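You operate a simulated robot arm through the tools that you are given. There is no shell and no other tool. Be economical: measure what you need, move in short steps, check, and stop when the job is done.

Carry out the task below with a simulated two-armed robot. There is one attempt and no reset: what you move stays moved.

Task
Lift the cooked orange dish onto the trivet, then crisp the red dish in the air fryer.
Fine: one run as the dials stand; draw the basket out by its handle. Set down upright: what you pick out.

The check looks at the end state, three seconds after you hand in, the way a careful person would. Anything else that was tipped, shoved, dropped, spilled or broken makes it a failure.

Robot
Two 7-joint arms with two-finger grippers on one trunk, on a base that drives. Base frame: it is fixed to the floor where the robot stands at the start and does not move with it; the origin is under the middle of the robot, x ahead of it, y to its left, z up. Readings come in mm, rad, newtons and seconds.
The left shoulder is at the start at [78, 151, 988], the right one opposite. With the tool pointing down near the work surface each hand reaches from about 100 to 780 mm from the robot's upright axis, wherever it stands, measured 20 degrees to its own side. Places, roughly: air fryer basket [600, 100, 1000]; air fryer basket inside [700, 100, 900]; air fryer heat dial [700, 100, 1200]; air fryer start key [600, 0, 1100]; air fryer timer dial [600, 100, 1100]; trivet [500, 700, 900]. Payload 2.54 kg a hand.
The tool frame of a hand sits at the grasp point between the pads (the TCP): z along the fingers, y along the line on which they close. The tips reach 30 mm beyond it. Largest opening 116 mm; the body of the gripper starts 95 mm behind the TCP.
Orientation is that of the tool frame in the base frame, as a unit quaternion [x, y, z, w]. With the fingers straight down and closing along the base's y, the tool's x points along the base's -x, its y along +y and its z along -z.

Tools
- The arms move only by the tool move_arm. It takes "left_rows", "right_rows" or both (then of equal length, played together; a hand with none holds still); each is one flat list of numbers, 7 for each row, row after row: the turn, a rotation vector about the base's x, y, z in units of 45 degrees (1.0 is 45 degrees), then the shift along the base's x, y, z in units of 250 mm (1.0 is 250 mm), then the opening, from 0 (shut) to 1 (fully open). In form: [ax, ay, az, dx, dy, dz, grip, ax, ay, az, dx, dy, dz, grip, ...]. A call has 1 to 8 rows; each row is the pose to reach, as a shift and turn from the pose commanded when the call began. A call with a number of a shift or a turn outside -1 to 1 is refused whole. Rows are played at 5 a second. More than 50 mm and 0.15 rad between two rows, or a gripper value outside its range, and nothing of the call is played. A pose out of reach is approached as far as the arm can. The call stops where the force on the tool passes 40 N (or 10 N more than at its start, if that is more) or the arm is blocked; 0.2 s more then pass. The fingers move at their own pace (about 72 mm/s each) and stop on an object; they squeeze with about 35 N. The grip force told is the motor's: it shows also when the fingers shut on nothing. Time passes only in rows, and 0.2 s behind the last, so rows that repeat a pose let the fingers close. The reply holds the time, the measured pose of the TCP, the force on the tool along the base axes, the opening and the grip force, in the units named above and with some noise, with the torque about the TCP (base axes, N m) and any sound that the robot's microphone picked up.
- Cameras (640 x 400 px; columns grow to the right, rows downward): "scene" is now at [155.9, 33.2, 1135.3]; the picture's right is [0.48, -0.88, 0.00], its down [-0.17, -0.09, -0.98] and it looks along [0.86, 0.48, -0.19] (base axes); focal length 218 px, centre (320, 200). "left" rides on the left gripper at [69, 15, -122] in its tool frame; the picture's right is [-0.21, 0.98, 0.00], its down [-0.83, -0.18, -0.53] and it looks along [-0.52, -0.11, 0.85] (tool axes); focal length 251 px, centre (320, 200). "right" rides on the right gripper at [69, -15, -122] in its tool frame; the picture's right is [0.21, 0.98, 0.00], its down [-0.83, 0.18, -0.53] and it looks along [-0.52, 0.11, 0.85] (tool axes); focal length 251 px, centre (320, 200). There is no depth. A picture from a camera that has moved, and an enlarged one, comes with that camera's place and axes in the base frame and with its lens. The place of the scene camera against the robot may be out by one fixed shift of up to 18 mm in any direction.
- capture(camera): a new picture of that camera. It takes no simulated time.
- move_column(by): slides the trunk up (or, below 0, down) by that many mm; the arms and the scene camera ride with it, the base frame stays. It gives what a move gives, with no picture.
- steer(legs): drives the robot by 1 to 6 legs, each [ahead, left, turn to the left] in mm, mm and rad, along the robot's own axes; the way and the turn of a leg run together, so that a leg with both is an arc; at most 1500 mm and 3.142 rad a leg. The arms and the cameras ride along, it lands a little off, and it stops where it bumps. It gives what a move gives.
- turn_head(pan, tilt): turns the head with the scene camera to pan (to the left, within 1.396 rad either way) and tilt (down, from -0.506 to 1.204), counted from straight ahead of the robot. It gives what a move gives.
- zoom(camera, box): a new picture of the part [left, top, right, bottom] of that camera's present view, enlarged. It takes no simulated time.
- hand_in(): hands the job in; it is judged then, once.

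Go step by step. Nothing tells you exact positions but the pictures and the camera data: compare them with the known pose of the tool, close in by small moves and look again before you grip or let go. The budget is 120 turns and 100 pictures, counting those below and the enlarged ones. Unless the task says otherwise, let go and move clear before handing in, and close with one line.

The tools are called after ">>>" by a JSON object that holds its "name" and its "arguments". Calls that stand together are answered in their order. move_arm: Moves the arms, as the interface text tells. Its arguments: {"type":"object","properties":{"left_rows":{"type":"array","items":{"type":"number"}},"right_rows":{"type":"array","items":{"type":"number"}}},"required":[]} The other tools are called the same way: move_column (by) slides the trunk up or down; steer (legs) drives the base; turn_head (pan, tilt) turns the head that bears the scene camera; capture (camera) takes a picture; zoom (camera, box) takes an enlarged picture of a part of a camera's view; hand_in () hands the job in.

At the start:

```text
clock: 0.0
left_tcp_pos: [285.4, 291.3, 999.1]
left_tcp_rot: [-0.001, 1.0, -0.001, 0.001]
left_wrist_force: [0.1, -0.4, -0.3]
left_ft_torque: [0.0, 0.0, 0.0]
left_finger_gap: 116.3
left_finger_force: 0.0
right_tcp_pos: [332.3, 23.9, 1000.4]
right_tcp_rot: [0.0, 1.0, 0.0, 0.0]
right_wrist_force: [0.6, 0.1, 0.3]
right_ft_torque: [0.0, 0.02, 0.01]
right_finger_gap: 115.9
right_finger_force: 0.1
trunk travel left (down, up): [-225.0, 64.0]
robot x, y, heading: [-0.7, -2.1, 0.003]
head pan, tilt: [0.506, 0.192]
```

scene: 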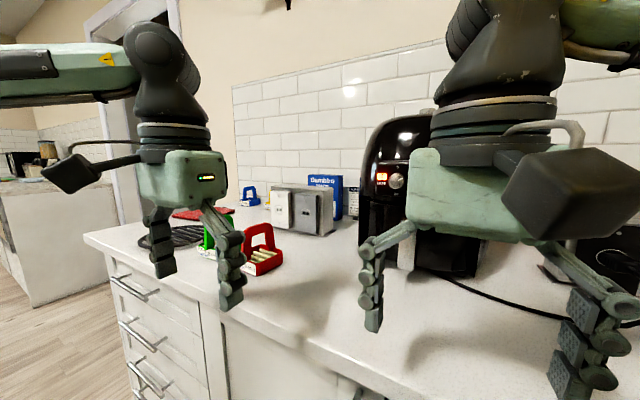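
right: 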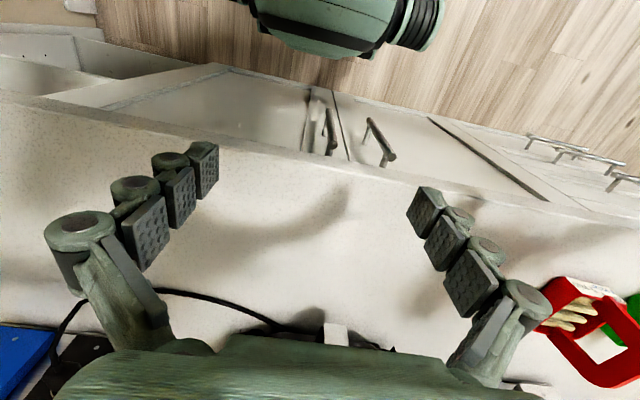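
left: 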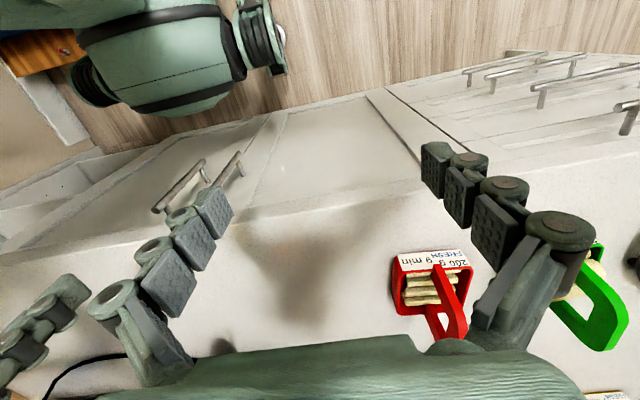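

The arms block much of the view. I see a red dish and a green dish on the counter, the air fryer on the right and a trivet at the back left. I'll turn the head for better views first.

>>> {"name": "turn_head", "arguments": {"pan": 0.15, "tilt": 0.3}}

>>> {"name": "capture", "arguments": {"camera": "scene"}}

>>> {"name": "zoom", "arguments": {"camera": "left", "box": [380, 230, 640, 392]}}

```text
clock: 0.8
left_tcp_pos: [286.0, 290.4, 1000.3]
left_tcp_rot: [-0.001, 1.0, -0.001, 0.001]
left_wrist_force: [0.7, -0.3, -0.7]
left_ft_torque: [0.0, -0.01, 0.0]
left_finger_gap: 116.1
left_finger_force: 0.1
right_tcp_pos: [333.1, 22.4, 999.2]
right_tcp_rot: [-0.001, 1.0, 0.001, 0.0]
right_wrist_force: [-0.5, 1.4, -0.1]
right_ft_torque: [-0.01, -0.03, -0.02]
right_finger_gap: 115.9
right_finger_force: 0.0
trunk travel left (down, up): [-225.0, 64.0]
robot x, y, heading: [3.7, 4.2, -0.001]
head pan, tilt: [0.15, 0.3]
```

```text
96 pictures are left
camera scene: at [166.7, 2.1, 1125.3], right [0.15, -0.99, 0.0], down [-0.29, -0.04, -0.96], along [0.94, 0.14, -0.3], focal length 218 px, centre (320, 200)
```

scene: 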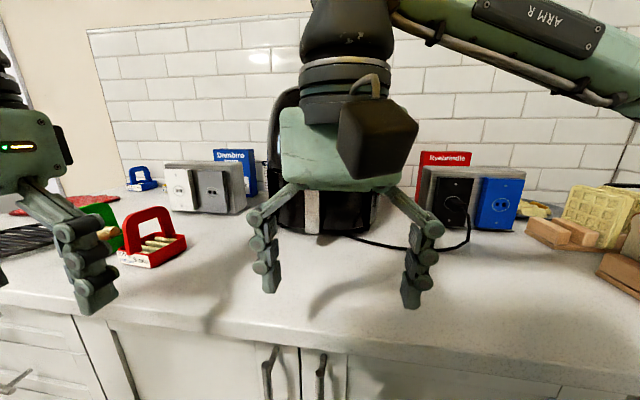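

```text
2.46 times, centred on (510, 311) of left
camera zoom: at [215.1, 306.6, 1121.8], right [0.21, 0.98, 0.0], down [0.83, -0.18, 0.54], along [0.52, -0.11, -0.84], focal length 619 px, centre (-148, -73)
```

zoom: 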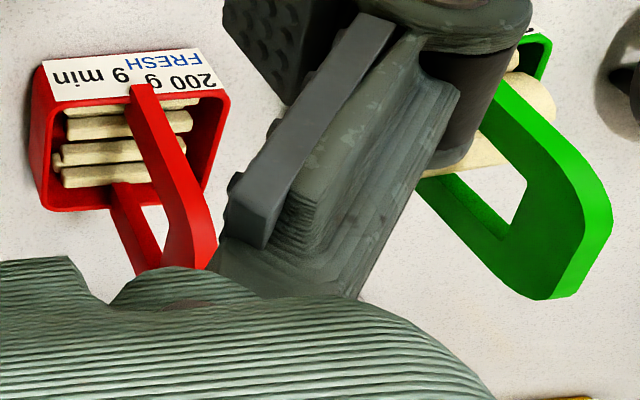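

The right hand hides the fryer. I'll move the right hand out to the right and the left hand up and back, then look again.

>>> {"name": "move_arm", "arguments": {"right_rows": [0, 0, 0, 0, -0.2, 0.0, 1, 0, 0, 0, 0, -0.4, 0, 1, 0, 0, 0, 0, -0.6, 0, 1, 0, 0, 0, 0, -0.8, 0, 1, 0, 0, 0, 0, -1, 0, 1], "left_rows": [0, 0, 0, 0, 0, 0.15, 1, 0, 0, 0, -0.1, 0.1, 0.3, 1, 0, 0, 0, -0.2, 0.2, 0.45, 1, 0, 0, 0, -0.3, 0.3, 0.5, 1, 0, 0, 0, -0.4, 0.4, 0.5, 1]}}

>>> {"name": "capture", "arguments": {"camera": "scene"}}

>>> {"name": "zoom", "arguments": {"camera": "scene", "box": [240, 60, 420, 240]}}

```text
refused: row 2 steps farther than a row can; nothing moved
```

```text
94 pictures are left
camera scene: at [166.7, 2.1, 1125.3], right [0.15, -0.99, 0.0], down [-0.29, -0.04, -0.96], along [0.94, 0.14, -0.3], focal length 218 px, centre (320, 200)
```

scene: 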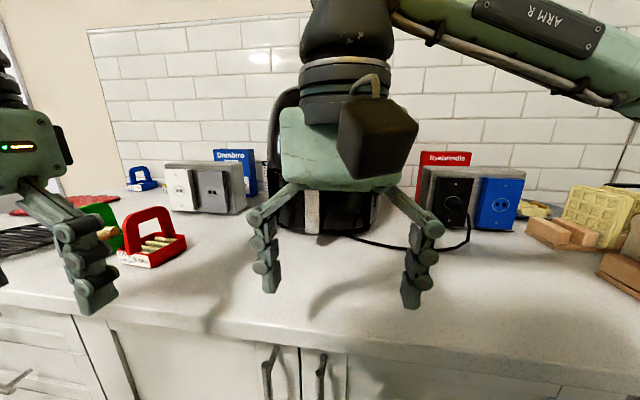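

```text
2.22 times, centred on (330, 150) of scene
camera zoom: at [166.7, 2.1, 1125.3], right [0.15, -0.99, 0.0], down [-0.29, -0.04, -0.96], along [0.94, 0.14, -0.3], focal length 484 px, centre (298, 311)
```

zoom: 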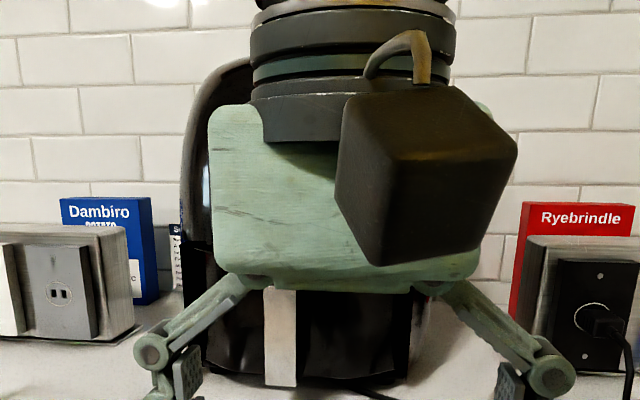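

The left rows stepped too far; I'll retry with smaller steps.

>>> {"name": "move_arm", "arguments": {"right_rows": [0, 0, 0, 0, -0.19, 0.0, 1, 0, 0, 0, 0, -0.38, 0, 1, 0, 0, 0, 0, -0.57, 0, 1, 0, 0, 0, 0, -0.76, 0, 1, 0, 0, 0, 0, -0.95, 0, 1], "left_rows": [0, 0, 0, -0.05, 0.0, 0.1, 1, 0, 0, 0, -0.15, 0.1, 0.1, 1, 0, 0, 0, -0.25, 0.2, 0.1, 1, 0, 0, 0, -0.35, 0.3, 0.1, 1, 0, 0, 0, -0.45, 0.4, 0.1, 1]}}

>>> {"name": "capture", "arguments": {"camera": "scene"}}

>>> {"name": "zoom", "arguments": {"camera": "scene", "box": [240, 60, 420, 240]}}

```text
clock: 2.0
left_tcp_pos: [173.6, 390.4, 1025.7]
left_tcp_rot: [-0.001, 1.0, -0.001, 0.0]
left_wrist_force: [-0.1, -0.6, 0.1]
left_ft_torque: [0.01, 0.02, -0.01]
left_finger_gap: 115.8
left_finger_force: 0.0
right_tcp_pos: [332.4, -213.6, 1002.5]
right_tcp_rot: [-0.001, 1.0, 0.001, -0.001]
right_wrist_force: [-0.1, 0.1, -0.2]
right_ft_torque: [0.0, 0.0, 0.02]
right_finger_gap: 115.9
right_finger_force: 0.0
trunk travel left (down, up): [-225.0, 64.0]
robot x, y, heading: [2.7, 0.4, 0.002]
head pan, tilt: [0.15, 0.3]
```

```text
92 pictures are left
camera scene: at [166.0, 1.6, 1125.4], right [0.15, -0.99, 0.0], down [-0.29, -0.04, -0.96], along [0.94, 0.14, -0.29], focal length 218 px, centre (320, 200)
```

scene: 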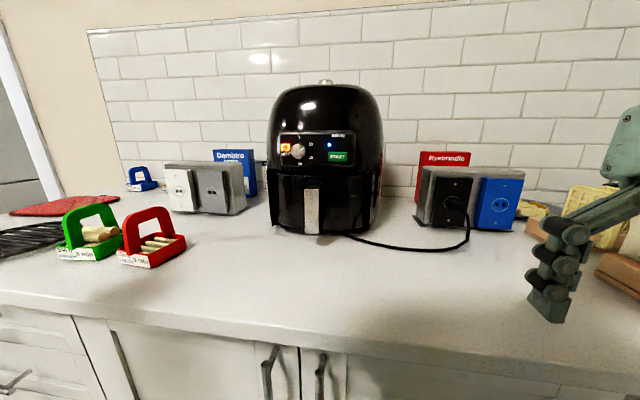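

```text
2.22 times, centred on (330, 150) of scene
camera zoom: at [166.0, 1.6, 1125.4], right [0.15, -0.99, 0.0], down [-0.29, -0.04, -0.96], along [0.94, 0.14, -0.29], focal length 484 px, centre (298, 311)
```

zoom: 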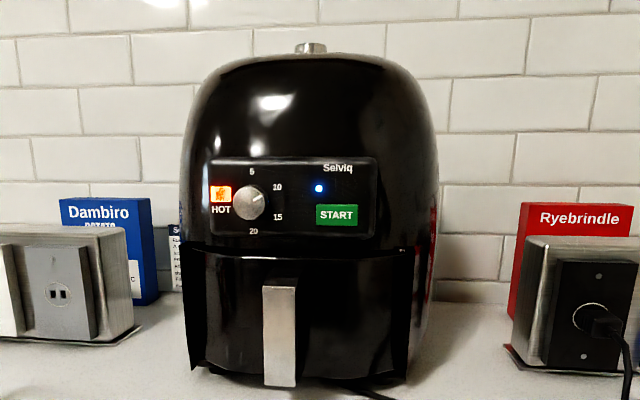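

The fryer is in clear view, with a vertical steel handle and a green START key. Next I'll look left for the trivet.

>>> {"name": "turn_head", "arguments": {"pan": 0.8, "tilt": 0.4}}

>>> {"name": "capture", "arguments": {"camera": "scene"}}

```text
clock: 3.1
left_tcp_pos: [174.5, 389.7, 1024.3]
left_tcp_rot: [-0.001, 1.0, 0.0, 0.001]
left_wrist_force: [0.6, -0.9, -0.7]
left_ft_torque: [-0.01, 0.04, 0.0]
left_finger_gap: 115.6
left_finger_force: 0.1
right_tcp_pos: [332.3, -212.8, 1001.3]
right_tcp_rot: [0.0, 1.0, 0.001, 0.0]
right_wrist_force: [0.5, 0.0, 0.3]
right_ft_torque: [-0.02, 0.0, -0.01]
right_finger_gap: 115.9
right_finger_force: 0.2
trunk travel left (down, up): [-225.0, 64.0]
robot x, y, heading: [0.7, 0.9, 0.0]
head pan, tilt: [0.799, 0.4]
```

```text
90 pictures are left
camera scene: at [139.0, 54.4, 1116.0], right [0.72, -0.7, 0.0], down [-0.27, -0.28, -0.92], along [0.64, 0.66, -0.39], focal length 218 px, centre (320, 200)
```

scene: 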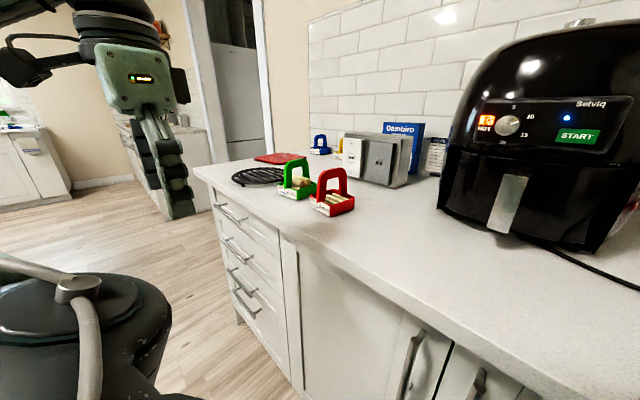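

>>> {"name": "zoom", "arguments": {"camera": "scene", "box": [220, 115, 460, 230]}}

>>> {"name": "zoom", "arguments": {"camera": "scene", "box": [440, 80, 640, 250]}}

```text
2.67 times, centred on (340, 172) of scene
camera zoom: at [139.0, 54.4, 1116.0], right [0.72, -0.7, 0.0], down [-0.27, -0.28, -0.92], along [0.64, 0.66, -0.39], focal length 581 px, centre (267, 273)
```

zoom: 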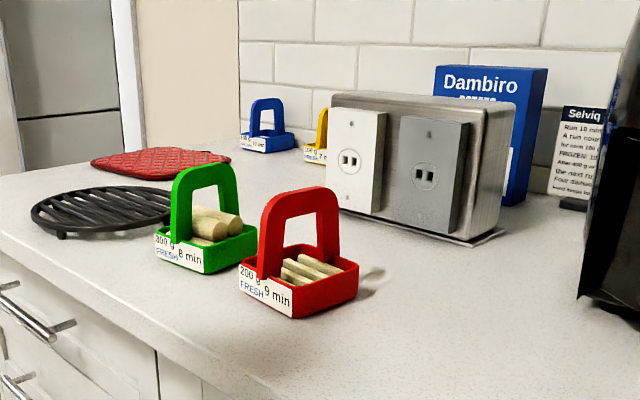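

```text
2.35 times, centred on (540, 165) of scene
camera zoom: at [139.0, 54.4, 1116.0], right [0.72, -0.7, 0.0], down [-0.27, -0.28, -0.92], along [0.64, 0.66, -0.39], focal length 513 px, centre (-198, 282)
```

zoom: 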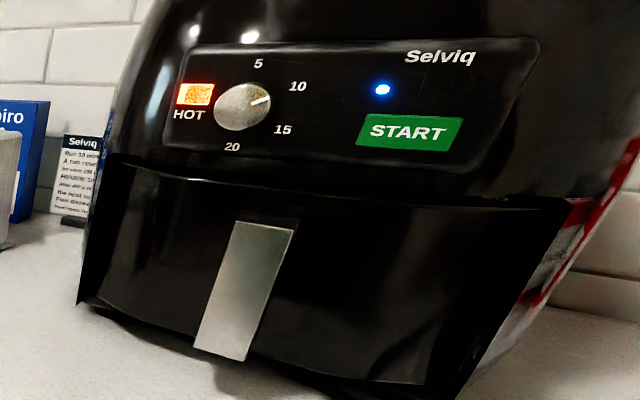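

A Selviq instruction card stands beside the fryer; I'll read it.

>>> {"name": "zoom", "arguments": {"camera": "scene", "box": [420, 132, 456, 182]}}

>>> {"name": "turn_head", "arguments": {"pan": 0.35, "tilt": 0.3}}

>>> {"name": "capture", "arguments": {"camera": "scene"}}

```text
8.00 times, centred on (438, 157) of scene
camera zoom: at [139.0, 54.4, 1116.0], right [0.72, -0.7, 0.0], down [-0.27, -0.28, -0.92], along [0.64, 0.66, -0.39], focal length 1744 px, centre (-624, 544)
```

zoom: 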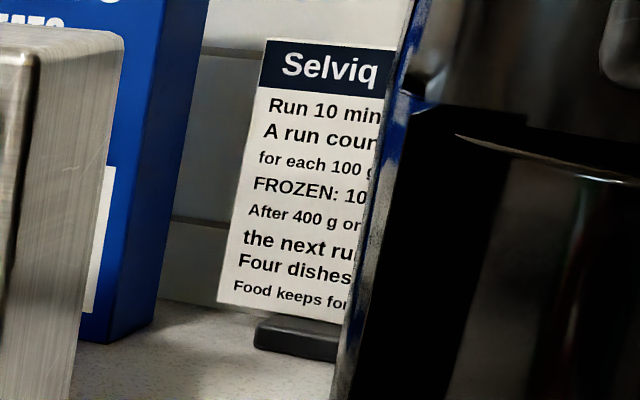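

```text
clock: 4.0
left_tcp_pos: [174.9, 391.0, 1025.9]
left_tcp_rot: [-0.001, 1.0, -0.001, 0.001]
left_wrist_force: [0.1, -0.6, 0.6]
left_ft_torque: [-0.05, 0.0, -0.01]
left_finger_gap: 116.2
left_finger_force: 0.0
right_tcp_pos: [333.5, -211.6, 1001.1]
right_tcp_rot: [0.0, 1.0, 0.0, 0.0]
right_wrist_force: [0.0, -0.5, -0.1]
right_ft_torque: [0.02, 0.01, 0.02]
right_finger_gap: 116.0
right_finger_force: 0.0
trunk travel left (down, up): [-225.0, 64.0]
robot x, y, heading: [0.4, 0.9, 0.002]
head pan, tilt: [0.351, 0.3]
```

```text
86 pictures are left
camera scene: at [162.1, 20.3, 1125.3], right [0.34, -0.94, 0.0], down [-0.28, -0.1, -0.96], along [0.9, 0.33, -0.3], focal length 218 px, centre (320, 200)
```

scene: 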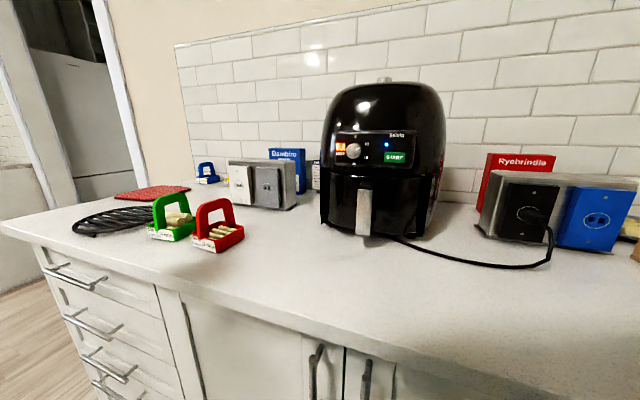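

I'll drive 300 mm to the left so that the card, the red dish and the trivet are in view and within reach.

>>> {"name": "steer", "arguments": {"legs": [[0, 300, 0]]}}

>>> {"name": "turn_head", "arguments": {"pan": -0.1, "tilt": 0.3}}

>>> {"name": "capture", "arguments": {"camera": "scene"}}

```text
clock: 7.5
left_tcp_pos: [172.6, 696.2, 1025.2]
left_tcp_rot: [-0.003, 1.0, -0.001, 0.001]
left_wrist_force: [0.3, 0.2, 0.2]
left_ft_torque: [0.0, 0.0, 0.0]
left_finger_gap: 116.0
left_finger_force: 0.1
right_tcp_pos: [333.1, 93.8, 1002.1]
right_tcp_rot: [-0.002, 1.0, 0.0, 0.0]
right_wrist_force: [0.9, -0.4, 0.3]
right_ft_torque: [-0.02, 0.03, -0.01]
right_finger_gap: 116.2
right_finger_force: 0.1
trunk travel left (down, up): [-225.0, 64.0]
robot x, y, heading: [1.3, 305.5, 0.003]
head pan, tilt: [0.351, 0.3]
```

```text
clock: 8.4
left_tcp_pos: [172.2, 697.2, 1025.0]
left_tcp_rot: [-0.002, 1.0, -0.001, 0.001]
left_wrist_force: [-0.4, 0.3, -0.1]
left_ft_torque: [0.03, 0.02, 0.02]
left_finger_gap: 116.0
left_finger_force: 0.0
right_tcp_pos: [332.5, 94.7, 1000.8]
right_tcp_rot: [-0.002, 1.0, 0.001, -0.001]
right_wrist_force: [0.4, -0.4, 0.1]
right_ft_torque: [0.01, -0.03, 0.03]
right_finger_gap: 115.8
right_finger_force: 0.1
trunk travel left (down, up): [-225.0, 64.0]
robot x, y, heading: [-1.0, 306.5, 0.004]
head pan, tilt: [-0.099, 0.3]
```

```text
85 pictures are left
camera scene: at [166.8, 285.3, 1125.3], right [-0.1, -1.0, 0.0], down [-0.29, 0.03, -0.96], along [0.95, -0.09, -0.3], focal length 218 px, centre (320, 200)
```

scene: 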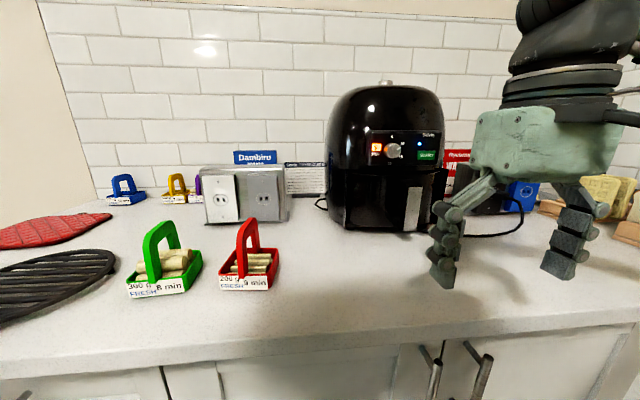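

>>> {"name": "zoom", "arguments": {"camera": "scene", "box": [270, 150, 340, 200]}}

>>> {"name": "zoom", "arguments": {"camera": "scene", "box": [110, 200, 300, 310]}}

>>> {"name": "zoom", "arguments": {"camera": "scene", "box": [320, 110, 470, 250]}}

```text
8.00 times, centred on (305, 175) of scene
camera zoom: at [166.8, 285.3, 1125.3], right [-0.1, -1.0, 0.0], down [-0.29, 0.03, -0.96], along [0.95, -0.09, -0.3], focal length 1744 px, centre (440, 400)
```

zoom: 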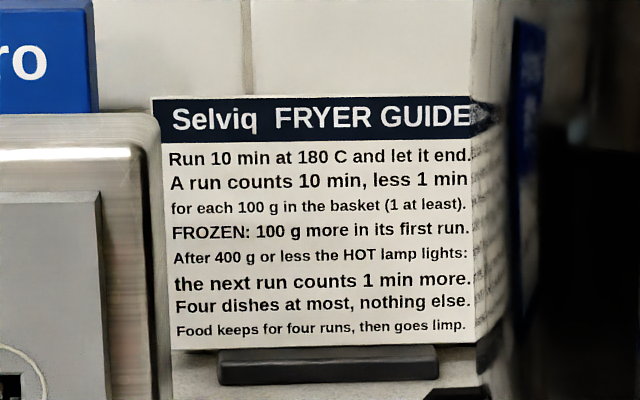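

```text
3.37 times, centred on (205, 255) of scene
camera zoom: at [166.8, 285.3, 1125.3], right [-0.1, -1.0, 0.0], down [-0.29, 0.03, -0.96], along [0.95, -0.09, -0.3], focal length 734 px, centre (707, 15)
```

zoom: 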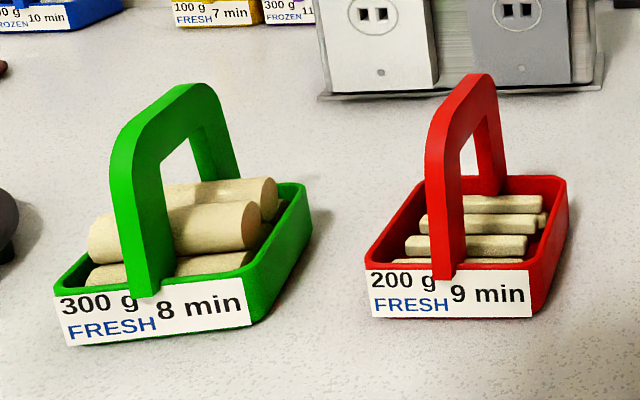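

```text
2.86 times, centred on (395, 180) of scene
camera zoom: at [166.8, 285.3, 1125.3], right [-0.1, -1.0, 0.0], down [-0.29, 0.03, -0.96], along [0.95, -0.09, -0.3], focal length 623 px, centre (106, 257)
```

zoom: 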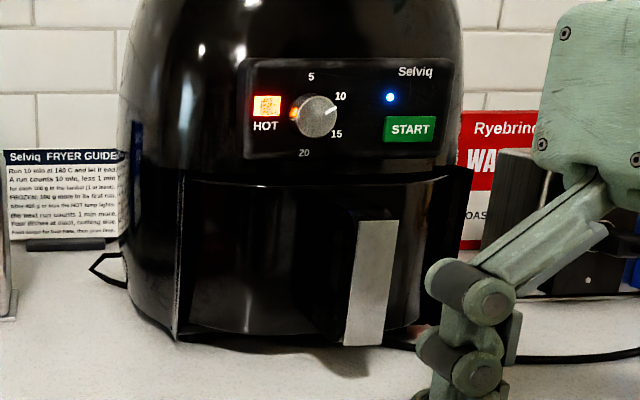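

The guide makes the count clear. HOT is lit, so the red dish alone (200 g) gets 10+1−2 = 9 min, which matches its label. The handle looks to be near [540, 73, 940–1030], so I'll tilt the right hand forward to face it.

>>> {"name": "move_arm", "arguments": {"right_rows": [0, -0.18, 0, 0, -0.02, 0.05, 0.7, 0, -0.36, 0, 0, -0.04, 0.1, 0.7, 0, -0.54, 0, 0.0, -0.06, 0.12, 0.7, 0, -0.72, 0, 0.0, -0.08, 0.12, 0.7, 0, -0.9, 0, 0, -0.09, 0.12, 0.7]}}

>>> {"name": "move_arm", "arguments": {"right_rows": [0, -0.18, 0, 0.1, 0, 0, 0.7, 0, -0.36, 0, 0.2, 0, 0, 0.7, 0, -0.44, 0, 0.3, 0, 0, 0.7]}}

>>> {"name": "capture", "arguments": {"camera": "right"}}

>>> {"name": "capture", "arguments": {"camera": "scene"}}

```text
clock: 9.6
left_tcp_pos: [172.4, 697.2, 1024.2]
left_tcp_rot: [-0.004, 1.0, -0.001, 0.002]
left_wrist_force: [-0.2, -0.5, -0.9]
left_ft_torque: [-0.02, -0.03, -0.03]
left_finger_gap: 115.7
left_finger_force: 0.1
right_tcp_pos: [338.2, 71.2, 1037.7]
right_tcp_rot: [-0.002, 0.938, 0.001, 0.346]
right_wrist_force: [0.2, 0.8, 0.0]
right_ft_torque: [0.02, 0.01, -0.02]
right_finger_gap: 81.3
right_finger_force: 0.1
right hand out of reach, approached as far as the arm can: row 5
trunk travel left (down, up): [-225.0, 64.0]
robot x, y, heading: [-5.3, 305.1, 0.003]
head pan, tilt: [-0.099, 0.3]
```

```text
clock: 10.4
left_tcp_pos: [172.8, 696.2, 1025.3]
left_tcp_rot: [-0.003, 1.0, -0.001, 0.001]
left_wrist_force: [1.0, -0.4, 0.4]
left_ft_torque: [-0.01, -0.03, -0.03]
left_finger_gap: 116.0
left_finger_force: 0.1
right_tcp_pos: [434.9, 67.9, 1070.9]
right_tcp_rot: [-0.003, 0.866, 0.0, 0.501]
right_wrist_force: [0.6, 0.5, 0.7]
right_ft_torque: [0.0, 0.02, 0.01]
right_finger_gap: 81.0
right_finger_force: 0.0
right hand out of reach, approached as far as the arm can: row 1, 2, 3
trunk travel left (down, up): [-225.0, 64.0]
robot x, y, heading: [5.7, 306.8, 0.003]
head pan, tilt: [-0.099, 0.3]
```

```text
81 pictures are left
camera right: at [296.6, 53.3, 1072.8], right [-0.11, 0.98, -0.19], down [-0.05, 0.18, 0.98], along [0.99, 0.12, 0.03], focal length 251 px, centre (320, 200)
```

right: 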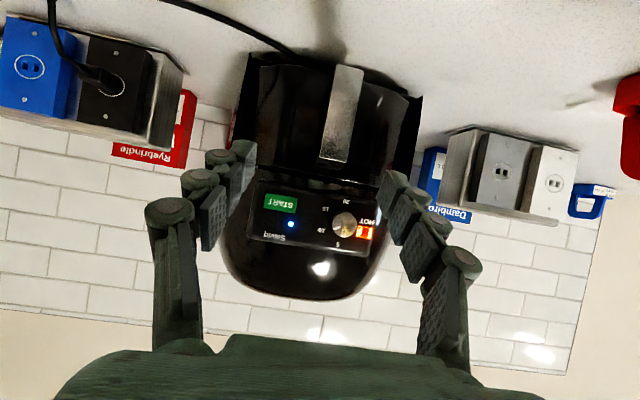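

```text
80 pictures are left
camera scene: at [167.0, 285.2, 1125.2], right [-0.1, -1.0, 0.0], down [-0.29, 0.03, -0.96], along [0.95, -0.09, -0.3], focal length 218 px, centre (320, 200)
```

scene: 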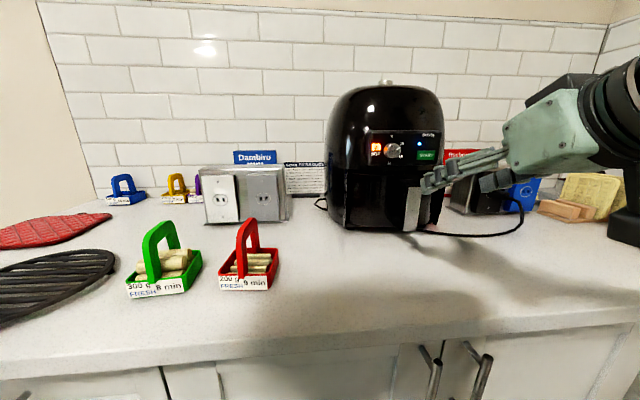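

The hand is cramped this close in. I'll drive back 150 mm and then bring the right hand level with the handle.

>>> {"name": "steer", "arguments": {"legs": [[-150, 0, 0]]}}

>>> {"name": "move_arm", "arguments": {"right_rows": [0, 0, 0, 0.15, 0.02, -0.1, 0.7, 0, 0, 0, 0.3, 0.04, -0.2, 0.7, 0, 0, 0, 0.45, 0.06, -0.3, 0.7, 0, 0, 0, 0.6, 0.07, -0.3, 0.7]}}

>>> {"name": "capture", "arguments": {"camera": "right"}}

>>> {"name": "capture", "arguments": {"camera": "scene"}}

```text
clock: 11.8
left_tcp_pos: [23.9, 697.5, 1025.8]
left_tcp_rot: [-0.003, 1.0, -0.001, 0.001]
left_wrist_force: [-0.3, 0.1, 0.1]
left_ft_torque: [-0.01, -0.03, -0.01]
left_finger_gap: 116.0
left_finger_force: 0.0
right_tcp_pos: [287.8, 68.2, 1070.5]
right_tcp_rot: [-0.002, 0.865, 0.0, 0.501]
right_wrist_force: [-0.3, 0.1, -0.3]
right_ft_torque: [0.02, 0.0, 0.02]
right_finger_gap: 81.2
right_finger_force: 0.0
trunk travel left (down, up): [-225.0, 64.0]
robot x, y, heading: [-148.2, 309.0, 0.006]
head pan, tilt: [-0.099, 0.3]
```

```text
clock: 12.8
left_tcp_pos: [25.5, 696.2, 1024.6]
left_tcp_rot: [-0.003, 1.0, -0.001, 0.001]
left_wrist_force: [-0.1, 0.1, 0.6]
left_ft_torque: [0.02, -0.01, 0.01]
left_finger_gap: 116.0
left_finger_force: 0.1
right_tcp_pos: [437.9, 86.7, 995.2]
right_tcp_rot: [-0.002, 0.866, -0.001, 0.499]
right_wrist_force: [0.1, -0.2, -0.4]
right_ft_torque: [-0.02, 0.0, 0.03]
right_finger_gap: 81.2
right_finger_force: 0.0
trunk travel left (down, up): [-225.0, 64.0]
robot x, y, heading: [-149.6, 304.6, 0.008]
head pan, tilt: [-0.099, 0.3]
```

```text
79 pictures are left
camera right: at [300.5, 71.9, 996.6], right [-0.11, 0.98, -0.19], down [-0.05, 0.18, 0.98], along [0.99, 0.12, 0.03], focal length 251 px, centre (320, 200)
```

right: 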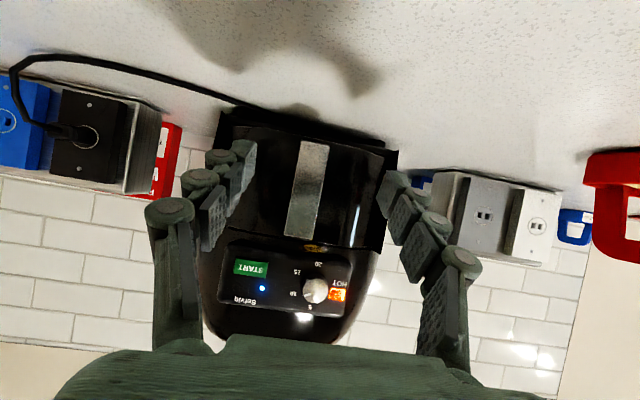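

```text
78 pictures are left
camera scene: at [19.2, 284.9, 1125.2], right [-0.09, -1.0, 0.0], down [-0.29, 0.03, -0.96], along [0.95, -0.09, -0.3], focal length 218 px, centre (320, 200)
```

scene: 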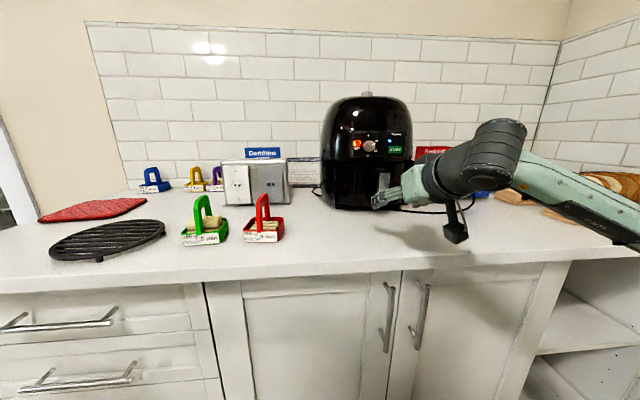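

Triangulating puts the handle at about x 534, y 87, z 953–1040, and the hand is lined up with it. I'll advance.

>>> {"name": "move_arm", "arguments": {"right_rows": [0, 0, 0, 0.15, 0, 0, 0.7, 0, 0, 0, 0.28, 0, 0, 0.7, 0, 0, 0, 0.36, 0, 0, 0.7]}}

>>> {"name": "capture", "arguments": {"camera": "right"}}

>>> {"name": "zoom", "arguments": {"camera": "scene", "box": [310, 100, 470, 230]}}

```text
clock: 13.6
left_tcp_pos: [25.0, 695.9, 1026.1]
left_tcp_rot: [-0.004, 1.0, 0.0, 0.001]
left_wrist_force: [0.3, -0.1, 0.6]
left_ft_torque: [-0.01, 0.01, 0.0]
left_finger_gap: 115.8
left_finger_force: 0.1
right_tcp_pos: [526.4, 85.7, 995.3]
right_tcp_rot: [-0.002, 0.865, 0.0, 0.501]
right_wrist_force: [-0.2, 0.5, 0.1]
right_ft_torque: [0.01, 0.01, -0.03]
right_finger_gap: 81.1
right_finger_force: 0.1
trunk travel left (down, up): [-225.0, 64.0]
robot x, y, heading: [-150.5, 301.1, 0.004]
head pan, tilt: [-0.099, 0.3]
```

```text
77 pictures are left
camera right: at [387.3, 71.0, 997.8], right [-0.11, 0.98, -0.19], down [-0.05, 0.18, 0.98], along [0.99, 0.12, 0.03], focal length 251 px, centre (320, 200)
```

right: 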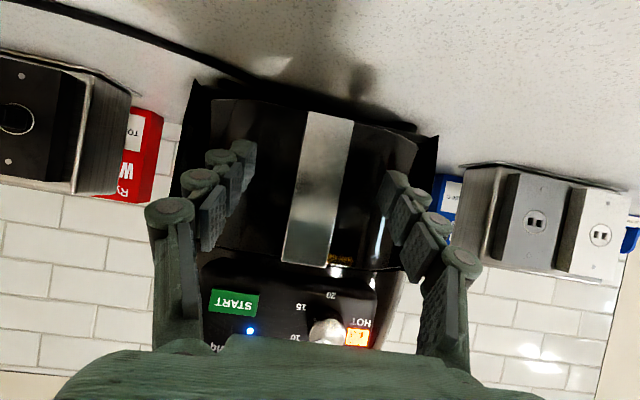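

```text
3.08 times, centred on (390, 165) of scene
camera zoom: at [19.1, 284.8, 1125.2], right [-0.09, -1.0, 0.0], down [-0.29, 0.03, -0.96], along [0.95, -0.09, -0.3], focal length 671 px, centre (105, 308)
```

zoom: 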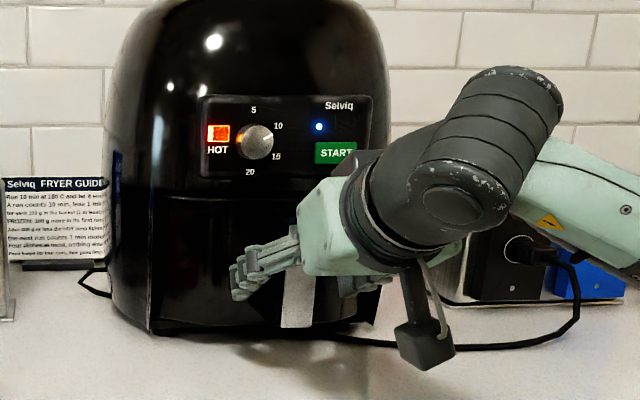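

The fingers straddle the bar. I'll go 12 mm further and close.

>>> {"name": "move_arm", "arguments": {"right_rows": [0, 0, 0, 0.05, 0.0, 0, 0.7, 0, 0, 0, 0.05, 0.0, 0, 0, 0, 0, 0, 0.05, 0.0, 0, 0, 0, 0, 0, 0.05, 0.0, 0, 0]}}

>>> {"name": "capture", "arguments": {"camera": "right"}}

```text
clock: 14.6
left_tcp_pos: [25.1, 696.0, 1025.5]
left_tcp_rot: [-0.004, 1.0, -0.001, 0.001]
left_wrist_force: [-0.9, 0.5, -0.2]
left_ft_torque: [0.04, 0.01, -0.02]
left_finger_gap: 115.8
left_finger_force: 0.0
right_tcp_pos: [538.5, 85.6, 995.8]
right_tcp_rot: [-0.001, 0.866, -0.001, 0.501]
right_wrist_force: [0.7, -2.2, 1.0]
right_ft_torque: [0.0, 0.17, -0.01]
right_finger_gap: 26.9
right_finger_force: 34.9
trunk travel left (down, up): [-225.0, 64.0]
robot x, y, heading: [-145.6, 302.9, 0.009]
head pan, tilt: [-0.099, 0.3]
```

```text
75 pictures are left
camera right: at [399.4, 70.3, 998.5], right [-0.11, 0.98, -0.19], down [-0.05, 0.18, 0.98], along [0.99, 0.12, 0.03], focal length 251 px, centre (320, 200)
```

right: 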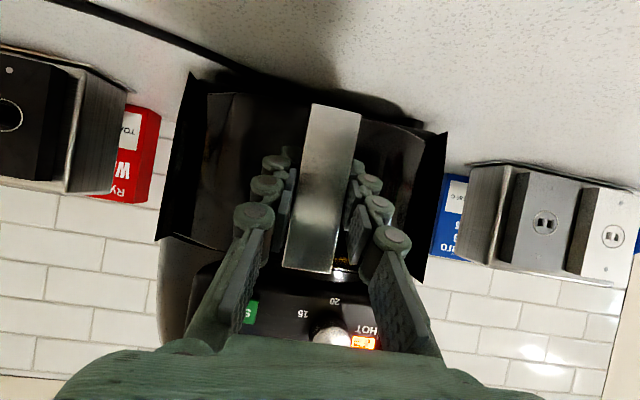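

The handle is gripped at 27 mm wide. I'll pull it straight back a little and watch the forces.

>>> {"name": "move_arm", "arguments": {"right_rows": [0, 0, 0, -0.04, 0, 0, 0, 0, 0, 0, -0.08, 0.0, 0, 0, 0, 0, 0, -0.14, 0.0, 0, 0, 0, 0, 0, -0.2, 0.0, 0, 0]}}

>>> {"name": "capture", "arguments": {"camera": "scene"}}

```text
clock: 15.6
left_tcp_pos: [23.5, 695.8, 1025.8]
left_tcp_rot: [-0.004, 1.0, -0.001, 0.0]
left_wrist_force: [0.6, -0.1, 0.8]
left_ft_torque: [-0.03, -0.05, 0.0]
left_finger_gap: 116.1
left_finger_force: 0.0
right_tcp_pos: [490.0, 85.5, 995.5]
right_tcp_rot: [-0.001, 0.865, -0.001, 0.503]
right_wrist_force: [-1.3, -8.1, 9.0]
right_ft_torque: [0.04, 0.46, -0.05]
right_finger_gap: 26.6
right_finger_force: 35.1
trunk travel left (down, up): [-225.0, 64.0]
robot x, y, heading: [-150.5, 303.9, 0.005]
head pan, tilt: [-0.099, 0.3]
```

```text
74 pictures are left
camera scene: at [18.1, 284.3, 1125.5], right [-0.09, -1.0, 0.0], down [-0.29, 0.03, -0.96], along [0.95, -0.09, -0.29], focal length 218 px, centre (320, 200)
```

scene: 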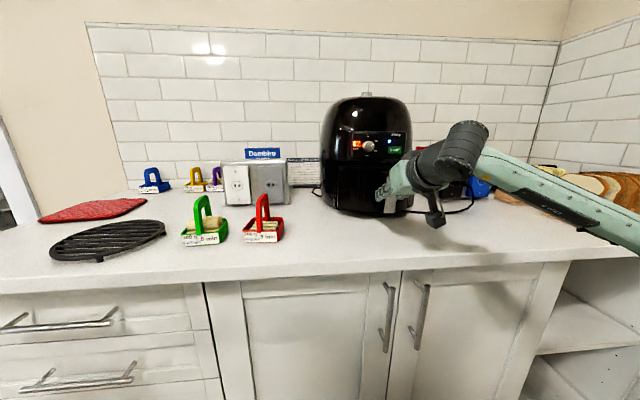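

It slides, with a small sideways force toward -y. I'll keep pulling with a slight drift that way.

>>> {"name": "move_arm", "arguments": {"right_rows": [0, 0, 0, -0.1, -0.01, 0, 0, 0, 0, 0, -0.2, -0.015, 0, 0, 0, 0, 0, -0.3, -0.02, 0, 0, 0, 0, 0, -0.4, -0.025, 0, 0]}}

>>> {"name": "capture", "arguments": {"camera": "scene"}}

```text
clock: 16.6
left_tcp_pos: [23.6, 698.4, 1024.3]
left_tcp_rot: [-0.004, 1.0, -0.002, 0.001]
left_wrist_force: [0.5, 0.1, 0.1]
left_ft_torque: [0.01, -0.03, -0.01]
left_finger_gap: 115.8
left_finger_force: 0.0
right_tcp_pos: [389.3, 83.4, 996.0]
right_tcp_rot: [-0.006, 0.866, 0.001, 0.501]
right_wrist_force: [-1.6, 19.8, 8.1]
right_ft_torque: [0.17, 0.57, 0.17]
right_finger_gap: 27.0
right_finger_force: 35.1
trunk travel left (down, up): [-225.0, 64.0]
robot x, y, heading: [-149.9, 304.1, 0.008]
head pan, tilt: [-0.099, 0.3]
```

```text
73 pictures are left
camera scene: at [18.3, 287.3, 1125.3], right [-0.09, -1.0, 0.0], down [-0.29, 0.03, -0.96], along [0.95, -0.09, -0.29], focal length 218 px, centre (320, 200)
```

scene: 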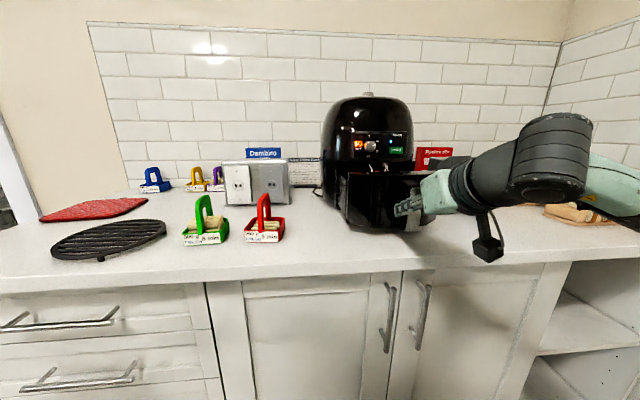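

That overshot sideways a little, so I'll ease it back and look into the basket.

>>> {"name": "move_arm", "arguments": {"right_rows": [0, 0, 0, 0, 0.012, -0.01, 0, 0, 0, 0, 0, 0.012, -0.015, 0]}}

>>> {"name": "zoom", "arguments": {"camera": "scene", "box": [310, 110, 470, 240]}}

```text
clock: 17.2
left_tcp_pos: [24.7, 697.5, 1025.3]
left_tcp_rot: [-0.003, 1.0, -0.002, 0.001]
left_wrist_force: [-1.2, -1.0, 0.4]
left_ft_torque: [0.01, 0.0, 0.0]
left_finger_gap: 116.3
left_finger_force: 0.1
right_tcp_pos: [389.3, 82.4, 994.9]
right_tcp_rot: [-0.003, 0.864, 0.0, 0.504]
right_wrist_force: [0.9, 11.8, 16.7]
right_ft_torque: [0.31, 0.1, 0.11]
right_finger_gap: 26.8
right_finger_force: 34.8
trunk travel left (down, up): [-225.0, 64.0]
robot x, y, heading: [-148.5, 310.6, 0.004]
head pan, tilt: [-0.099, 0.3]
```

```text
3.08 times, centred on (390, 175) of scene
camera zoom: at [17.9, 286.4, 1125.7], right [-0.09, -1.0, 0.0], down [-0.29, 0.03, -0.96], along [0.95, -0.09, -0.29], focal length 671 px, centre (105, 277)
```

zoom: 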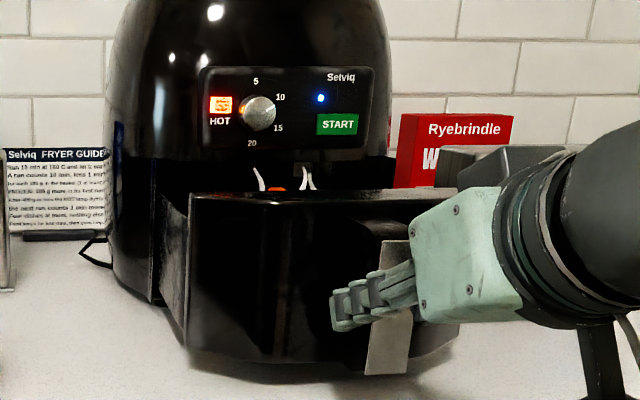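

Inside the basket I can see the orange dish, steaming. I'll bring the left hand over for a view from above.

>>> {"name": "move_arm", "arguments": {"left_rows": [0, 0, 0, 0.06, -0.12, 0.12, 1, 0, 0, 0, 0.18, -0.24, 0.24, 1, 0, 0, 0, 0.3, -0.36, 0.36, 1, 0, 0, 0, 0.42, -0.48, 0.46, 1, 0, 0, 0, 0.56, -0.6, 0.5, 1, 0, 0, 0, 0.7, -0.72, 0.5, 1, 0, 0, 0, 0.82, -0.84, 0.5, 1, 0, 0, 0, 0.94, -0.96, 0.5, 1]}}

>>> {"name": "move_arm", "arguments": {"left_rows": [0, 0, 0, 0.1, -0.15, 0.08, 1, 0, 0, 0, 0.2, -0.3, 0.16, 1, 0, 0, 0, 0.3, -0.45, 0.2, 1, 0, 0, 0, 0.4, -0.6, 0.2, 1, 0, 0, 0, 0.5, -0.75, 0.2, 1, 0, 0, 0, 0.6, -0.9, 0.2, 1]}}

>>> {"name": "capture", "arguments": {"camera": "left"}}

```text
refused: row 2 steps farther than a row can; nothing moved
```

```text
clock: 18.6
left_tcp_pos: [172.7, 469.1, 1074.9]
left_tcp_rot: [-0.003, 1.0, -0.002, 0.001]
left_wrist_force: [0.3, 0.0, 0.2]
left_ft_torque: [-0.04, -0.02, 0.0]
left_finger_gap: 115.9
left_finger_force: 0.1
right_tcp_pos: [389.3, 83.2, 993.7]
right_tcp_rot: [-0.003, 0.865, 0.0, 0.501]
right_wrist_force: [1.2, 6.7, 18.2]
right_ft_torque: [0.35, -0.46, 0.28]
right_finger_gap: 26.7
right_finger_force: 34.5
trunk travel left (down, up): [-225.0, 64.0]
robot x, y, heading: [-150.5, 305.7, 0.008]
head pan, tilt: [-0.099, 0.3]
```

```text
71 pictures are left
camera left: at [102.7, 483.6, 1197.4], right [0.21, 0.98, 0.0], down [0.83, -0.17, 0.54], along [0.52, -0.11, -0.84], focal length 251 px, centre (320, 200)
```

left: 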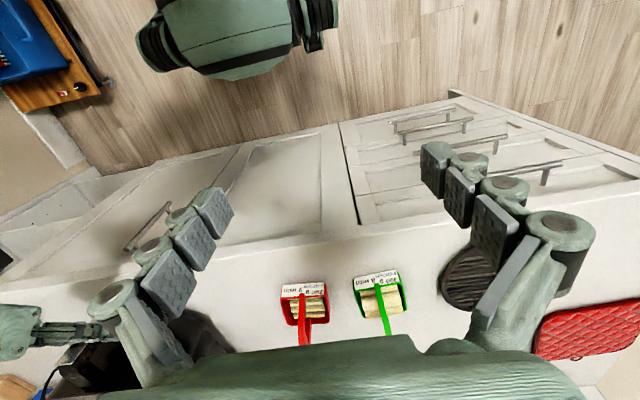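

The left hand camera sees best right under its fingers, so I'll carry it over the open basket.

>>> {"name": "move_arm", "arguments": {"left_rows": [0, 0, 0, 0.1, -0.08, 0.12, 1, 0, 0, 0, 0.2, -0.16, 0.24, 1, 0, 0, 0, 0.3, -0.26, 0.36, 1, 0, 0, 0, 0.42, -0.36, 0.46, 1, 0, 0, 0, 0.54, -0.48, 0.46, 1, 0, 0, 0, 0.66, -0.6, 0.46, 1, 0, 0, 0, 0.78, -0.72, 0.46, 1, 0, 0, 0, 0.9, -0.84, 0.46, 1]}}

>>> {"name": "move_arm", "arguments": {"left_rows": [0, 0, 0, 0.1, -0.15, 0, 1, 0, 0, 0, 0.2, -0.3, 0, 1, 0, 0, 0, 0.27, -0.45, 0.0, 1]}}

>>> {"name": "capture", "arguments": {"camera": "left"}}

>>> {"name": "capture", "arguments": {"camera": "scene"}}

```text
clock: 20.4
left_tcp_pos: [295.9, 436.6, 1121.0]
left_tcp_rot: [-0.004, 1.0, -0.001, 0.002]
left_wrist_force: [0.1, -0.9, 0.4]
left_ft_torque: [0.01, -0.04, -0.01]
left_finger_gap: 115.8
left_finger_force: 0.0
left hand out of reach, approached as far as the arm can: row 3, 4, 5, 6, 7, 8
right_tcp_pos: [388.5, 83.1, 993.9]
right_tcp_rot: [-0.003, 0.865, -0.001, 0.501]
right_wrist_force: [1.3, 7.8, 15.0]
right_ft_torque: [0.2, 0.39, 0.0]
right_finger_gap: 26.4
right_finger_force: 35.5
trunk travel left (down, up): [-225.0, 64.0]
robot x, y, heading: [-148.2, 306.2, 0.007]
head pan, tilt: [-0.099, 0.3]
```

```text
clock: 21.2
left_tcp_pos: [315.0, 430.8, 1090.4]
left_tcp_rot: [-0.004, 1.0, -0.003, 0.001]
left_wrist_force: [0.0, 0.0, -0.1]
left_ft_torque: [-0.03, -0.03, 0.0]
left_finger_gap: 115.9
left_finger_force: 0.1
left hand out of reach, approached as far as the arm can: row 1, 2, 3
right_tcp_pos: [388.7, 82.9, 993.9]
right_tcp_rot: [-0.002, 0.865, -0.001, 0.501]
right_wrist_force: [0.2, 8.4, 14.3]
right_ft_torque: [0.24, 0.37, 0.08]
right_finger_gap: 26.7
right_finger_force: 34.5
trunk travel left (down, up): [-225.0, 64.0]
robot x, y, heading: [-153.1, 305.2, 0.003]
head pan, tilt: [-0.099, 0.3]
```

```text
70 pictures are left
camera left: at [245.7, 446.1, 1212.0], right [0.21, 0.98, 0.0], down [0.83, -0.17, 0.54], along [0.52, -0.11, -0.84], focal length 251 px, centre (320, 200)
```

left: 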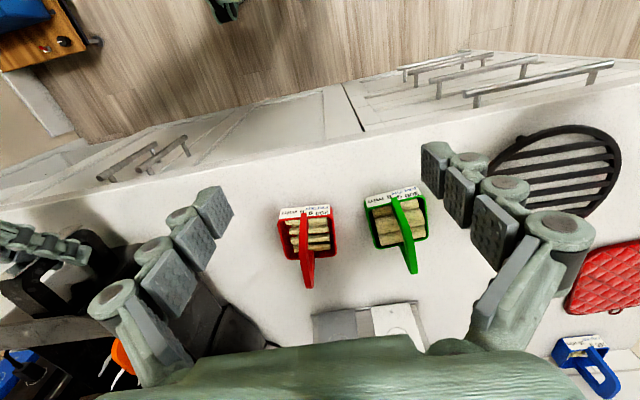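

```text
69 pictures are left
camera scene: at [18.1, 286.0, 1125.5], right [-0.09, -1.0, 0.0], down [-0.29, 0.03, -0.96], along [0.95, -0.09, -0.29], focal length 218 px, centre (320, 200)
```

scene: 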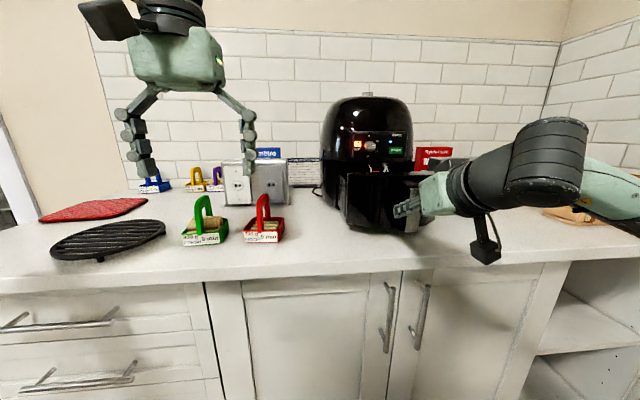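

The left arm can't reach that far at this height. I'll open the right hand, back it off, then raise the trunk and move the robot in front of the fryer for a good look down.

>>> {"name": "move_arm", "arguments": {"right_rows": [0, 0, 0, 0, 0, 0, 0.6, 0, 0, 0, 0, 0, 0, 0.6, 0, 0, 0, -0.15, 0, 0, 0.6, 0, 0, 0, -0.3, 0, 0.05, 0.6, 0, 0, 0, -0.3, -0.15, 0.1, 0.6, 0, 0, 0, -0.3, -0.3, 0.2, 0.6, 0, 0, 0, -0.3, -0.45, 0.3, 0.6], "left_rows": [0, 0, 0, -0.1, 0, 0, 1, 0, 0, 0, -0.2, 0.1, 0, 1, 0, 0, 0, -0.3, 0.2, 0, 1, 0, 0, 0, -0.4, 0.3, -0.0, 1, 0, 0, 0, -0.5, 0.4, -0.0, 1, 0, 0, 0, -0.6, 0.4, -0.0, 1, 0, 0, 0, -0.7, 0.4, -0.0, 1]}}

>>> {"name": "move_column", "arguments": {"by": 60}}

>>> {"name": "capture", "arguments": {"camera": "scene"}}

```text
clock: 22.8
left_tcp_pos: [138.8, 525.5, 1093.1]
left_tcp_rot: [-0.004, 1.0, -0.001, 0.0]
left_wrist_force: [-0.6, -0.5, 0.3]
left_ft_torque: [-0.01, 0.0, -0.01]
left_finger_gap: 116.2
left_finger_force: 0.0
right_tcp_pos: [315.0, -29.2, 1066.5]
right_tcp_rot: [-0.003, 0.866, 0.0, 0.501]
right_wrist_force: [-0.5, 0.1, 0.7]
right_ft_torque: [-0.01, 0.02, -0.01]
right_finger_gap: 69.8
right_finger_force: 0.0
right hand out of reach, approached as far as the arm can: row 4, 5
trunk travel left (down, up): [-225.0, 64.0]
robot x, y, heading: [-148.7, 306.2, 0.007]
head pan, tilt: [-0.099, 0.3]
```

```text
clock: 23.8
left_tcp_pos: [141.7, 525.7, 1152.7]
left_tcp_rot: [-0.003, 1.0, 0.0, 0.0]
left_wrist_force: [-0.2, 0.6, -0.2]
left_ft_torque: [0.0, 0.0, -0.02]
left_finger_gap: 116.1
left_finger_force: 0.0
right_tcp_pos: [316.1, -28.5, 1126.1]
right_tcp_rot: [-0.002, 0.866, 0.0, 0.5]
right_wrist_force: [1.1, 0.0, -0.6]
right_ft_torque: [0.0, -0.02, 0.0]
right_finger_gap: 69.6
right_finger_force: 0.1
trunk travel left (down, up): [-285.0, 4.0]
robot x, y, heading: [-149.1, 303.7, 0.001]
head pan, tilt: [-0.099, 0.3]
```

```text
68 pictures are left
camera scene: at [19.1, 284.8, 1185.2], right [-0.09, -1.0, 0.0], down [-0.29, 0.03, -0.96], along [0.95, -0.09, -0.3], focal length 218 px, centre (320, 200)
```

scene: 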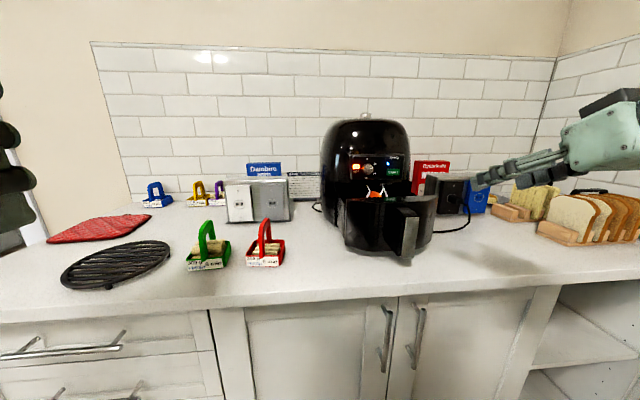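

>>> {"name": "steer", "arguments": {"legs": [[0, -230, 0], [110, 0, 0]]}}

>>> {"name": "turn_head", "arguments": {"pan": 0.0, "tilt": 0.5}}

>>> {"name": "capture", "arguments": {"camera": "scene"}}

```text
clock: 27.4
left_tcp_pos: [252.3, 296.0, 1153.3]
left_tcp_rot: [-0.004, 1.0, 0.0, 0.0]
left_wrist_force: [0.9, 0.4, -0.1]
left_ft_torque: [0.02, 0.05, 0.0]
left_finger_gap: 116.2
left_finger_force: 0.1
right_tcp_pos: [427.8, -259.8, 1126.0]
right_tcp_rot: [-0.002, 0.867, 0.0, 0.499]
right_wrist_force: [-0.3, 0.0, -0.5]
right_ft_torque: [0.03, -0.01, -0.01]
right_finger_gap: 69.7
right_finger_force: 0.1
trunk travel left (down, up): [-285.0, 4.0]
robot x, y, heading: [-39.6, 73.0, 0.003]
head pan, tilt: [-0.099, 0.3]
```

```text
clock: 28.1
left_tcp_pos: [251.3, 296.0, 1152.7]
left_tcp_rot: [-0.003, 1.0, -0.001, 0.001]
left_wrist_force: [-0.5, 0.4, -0.2]
left_ft_torque: [0.0, -0.01, 0.02]
left_finger_gap: 116.0
left_finger_force: 0.0
right_tcp_pos: [426.8, -259.8, 1126.6]
right_tcp_rot: [-0.002, 0.866, 0.0, 0.501]
right_wrist_force: [0.1, 0.0, -0.4]
right_ft_torque: [-0.02, -0.01, -0.01]
right_finger_gap: 69.8
right_finger_force: 0.1
trunk travel left (down, up): [-285.0, 4.0]
robot x, y, heading: [-37.2, 71.0, 0.002]
head pan, tilt: [0.0, 0.499]
```

```text
67 pictures are left
camera scene: at [128.3, 63.6, 1166.9], right [0.0, -1.0, 0.0], down [-0.48, 0.0, -0.88], along [0.88, 0.0, -0.48], focal length 218 px, centre (320, 200)
```

scene: 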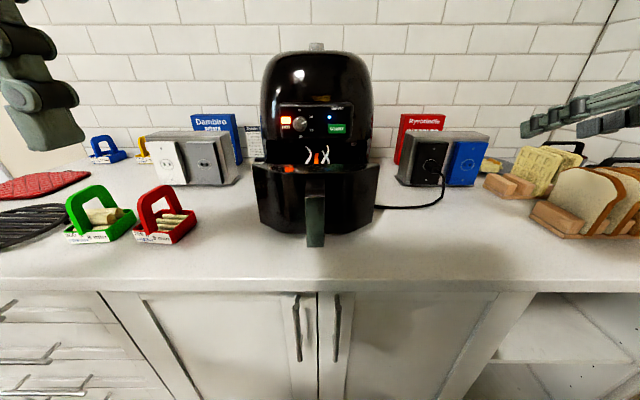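

>>> {"name": "zoom", "arguments": {"camera": "scene", "box": [245, 90, 395, 250]}}

```text
2.50 times, centred on (320, 170) of scene
camera zoom: at [128.3, 63.6, 1166.9], right [0.0, -1.0, 0.0], down [-0.48, 0.0, -0.88], along [0.88, 0.0, -0.48], focal length 545 px, centre (320, 275)
```

zoom: 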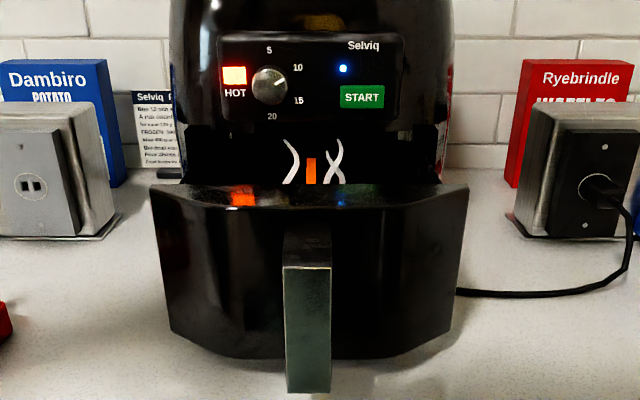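

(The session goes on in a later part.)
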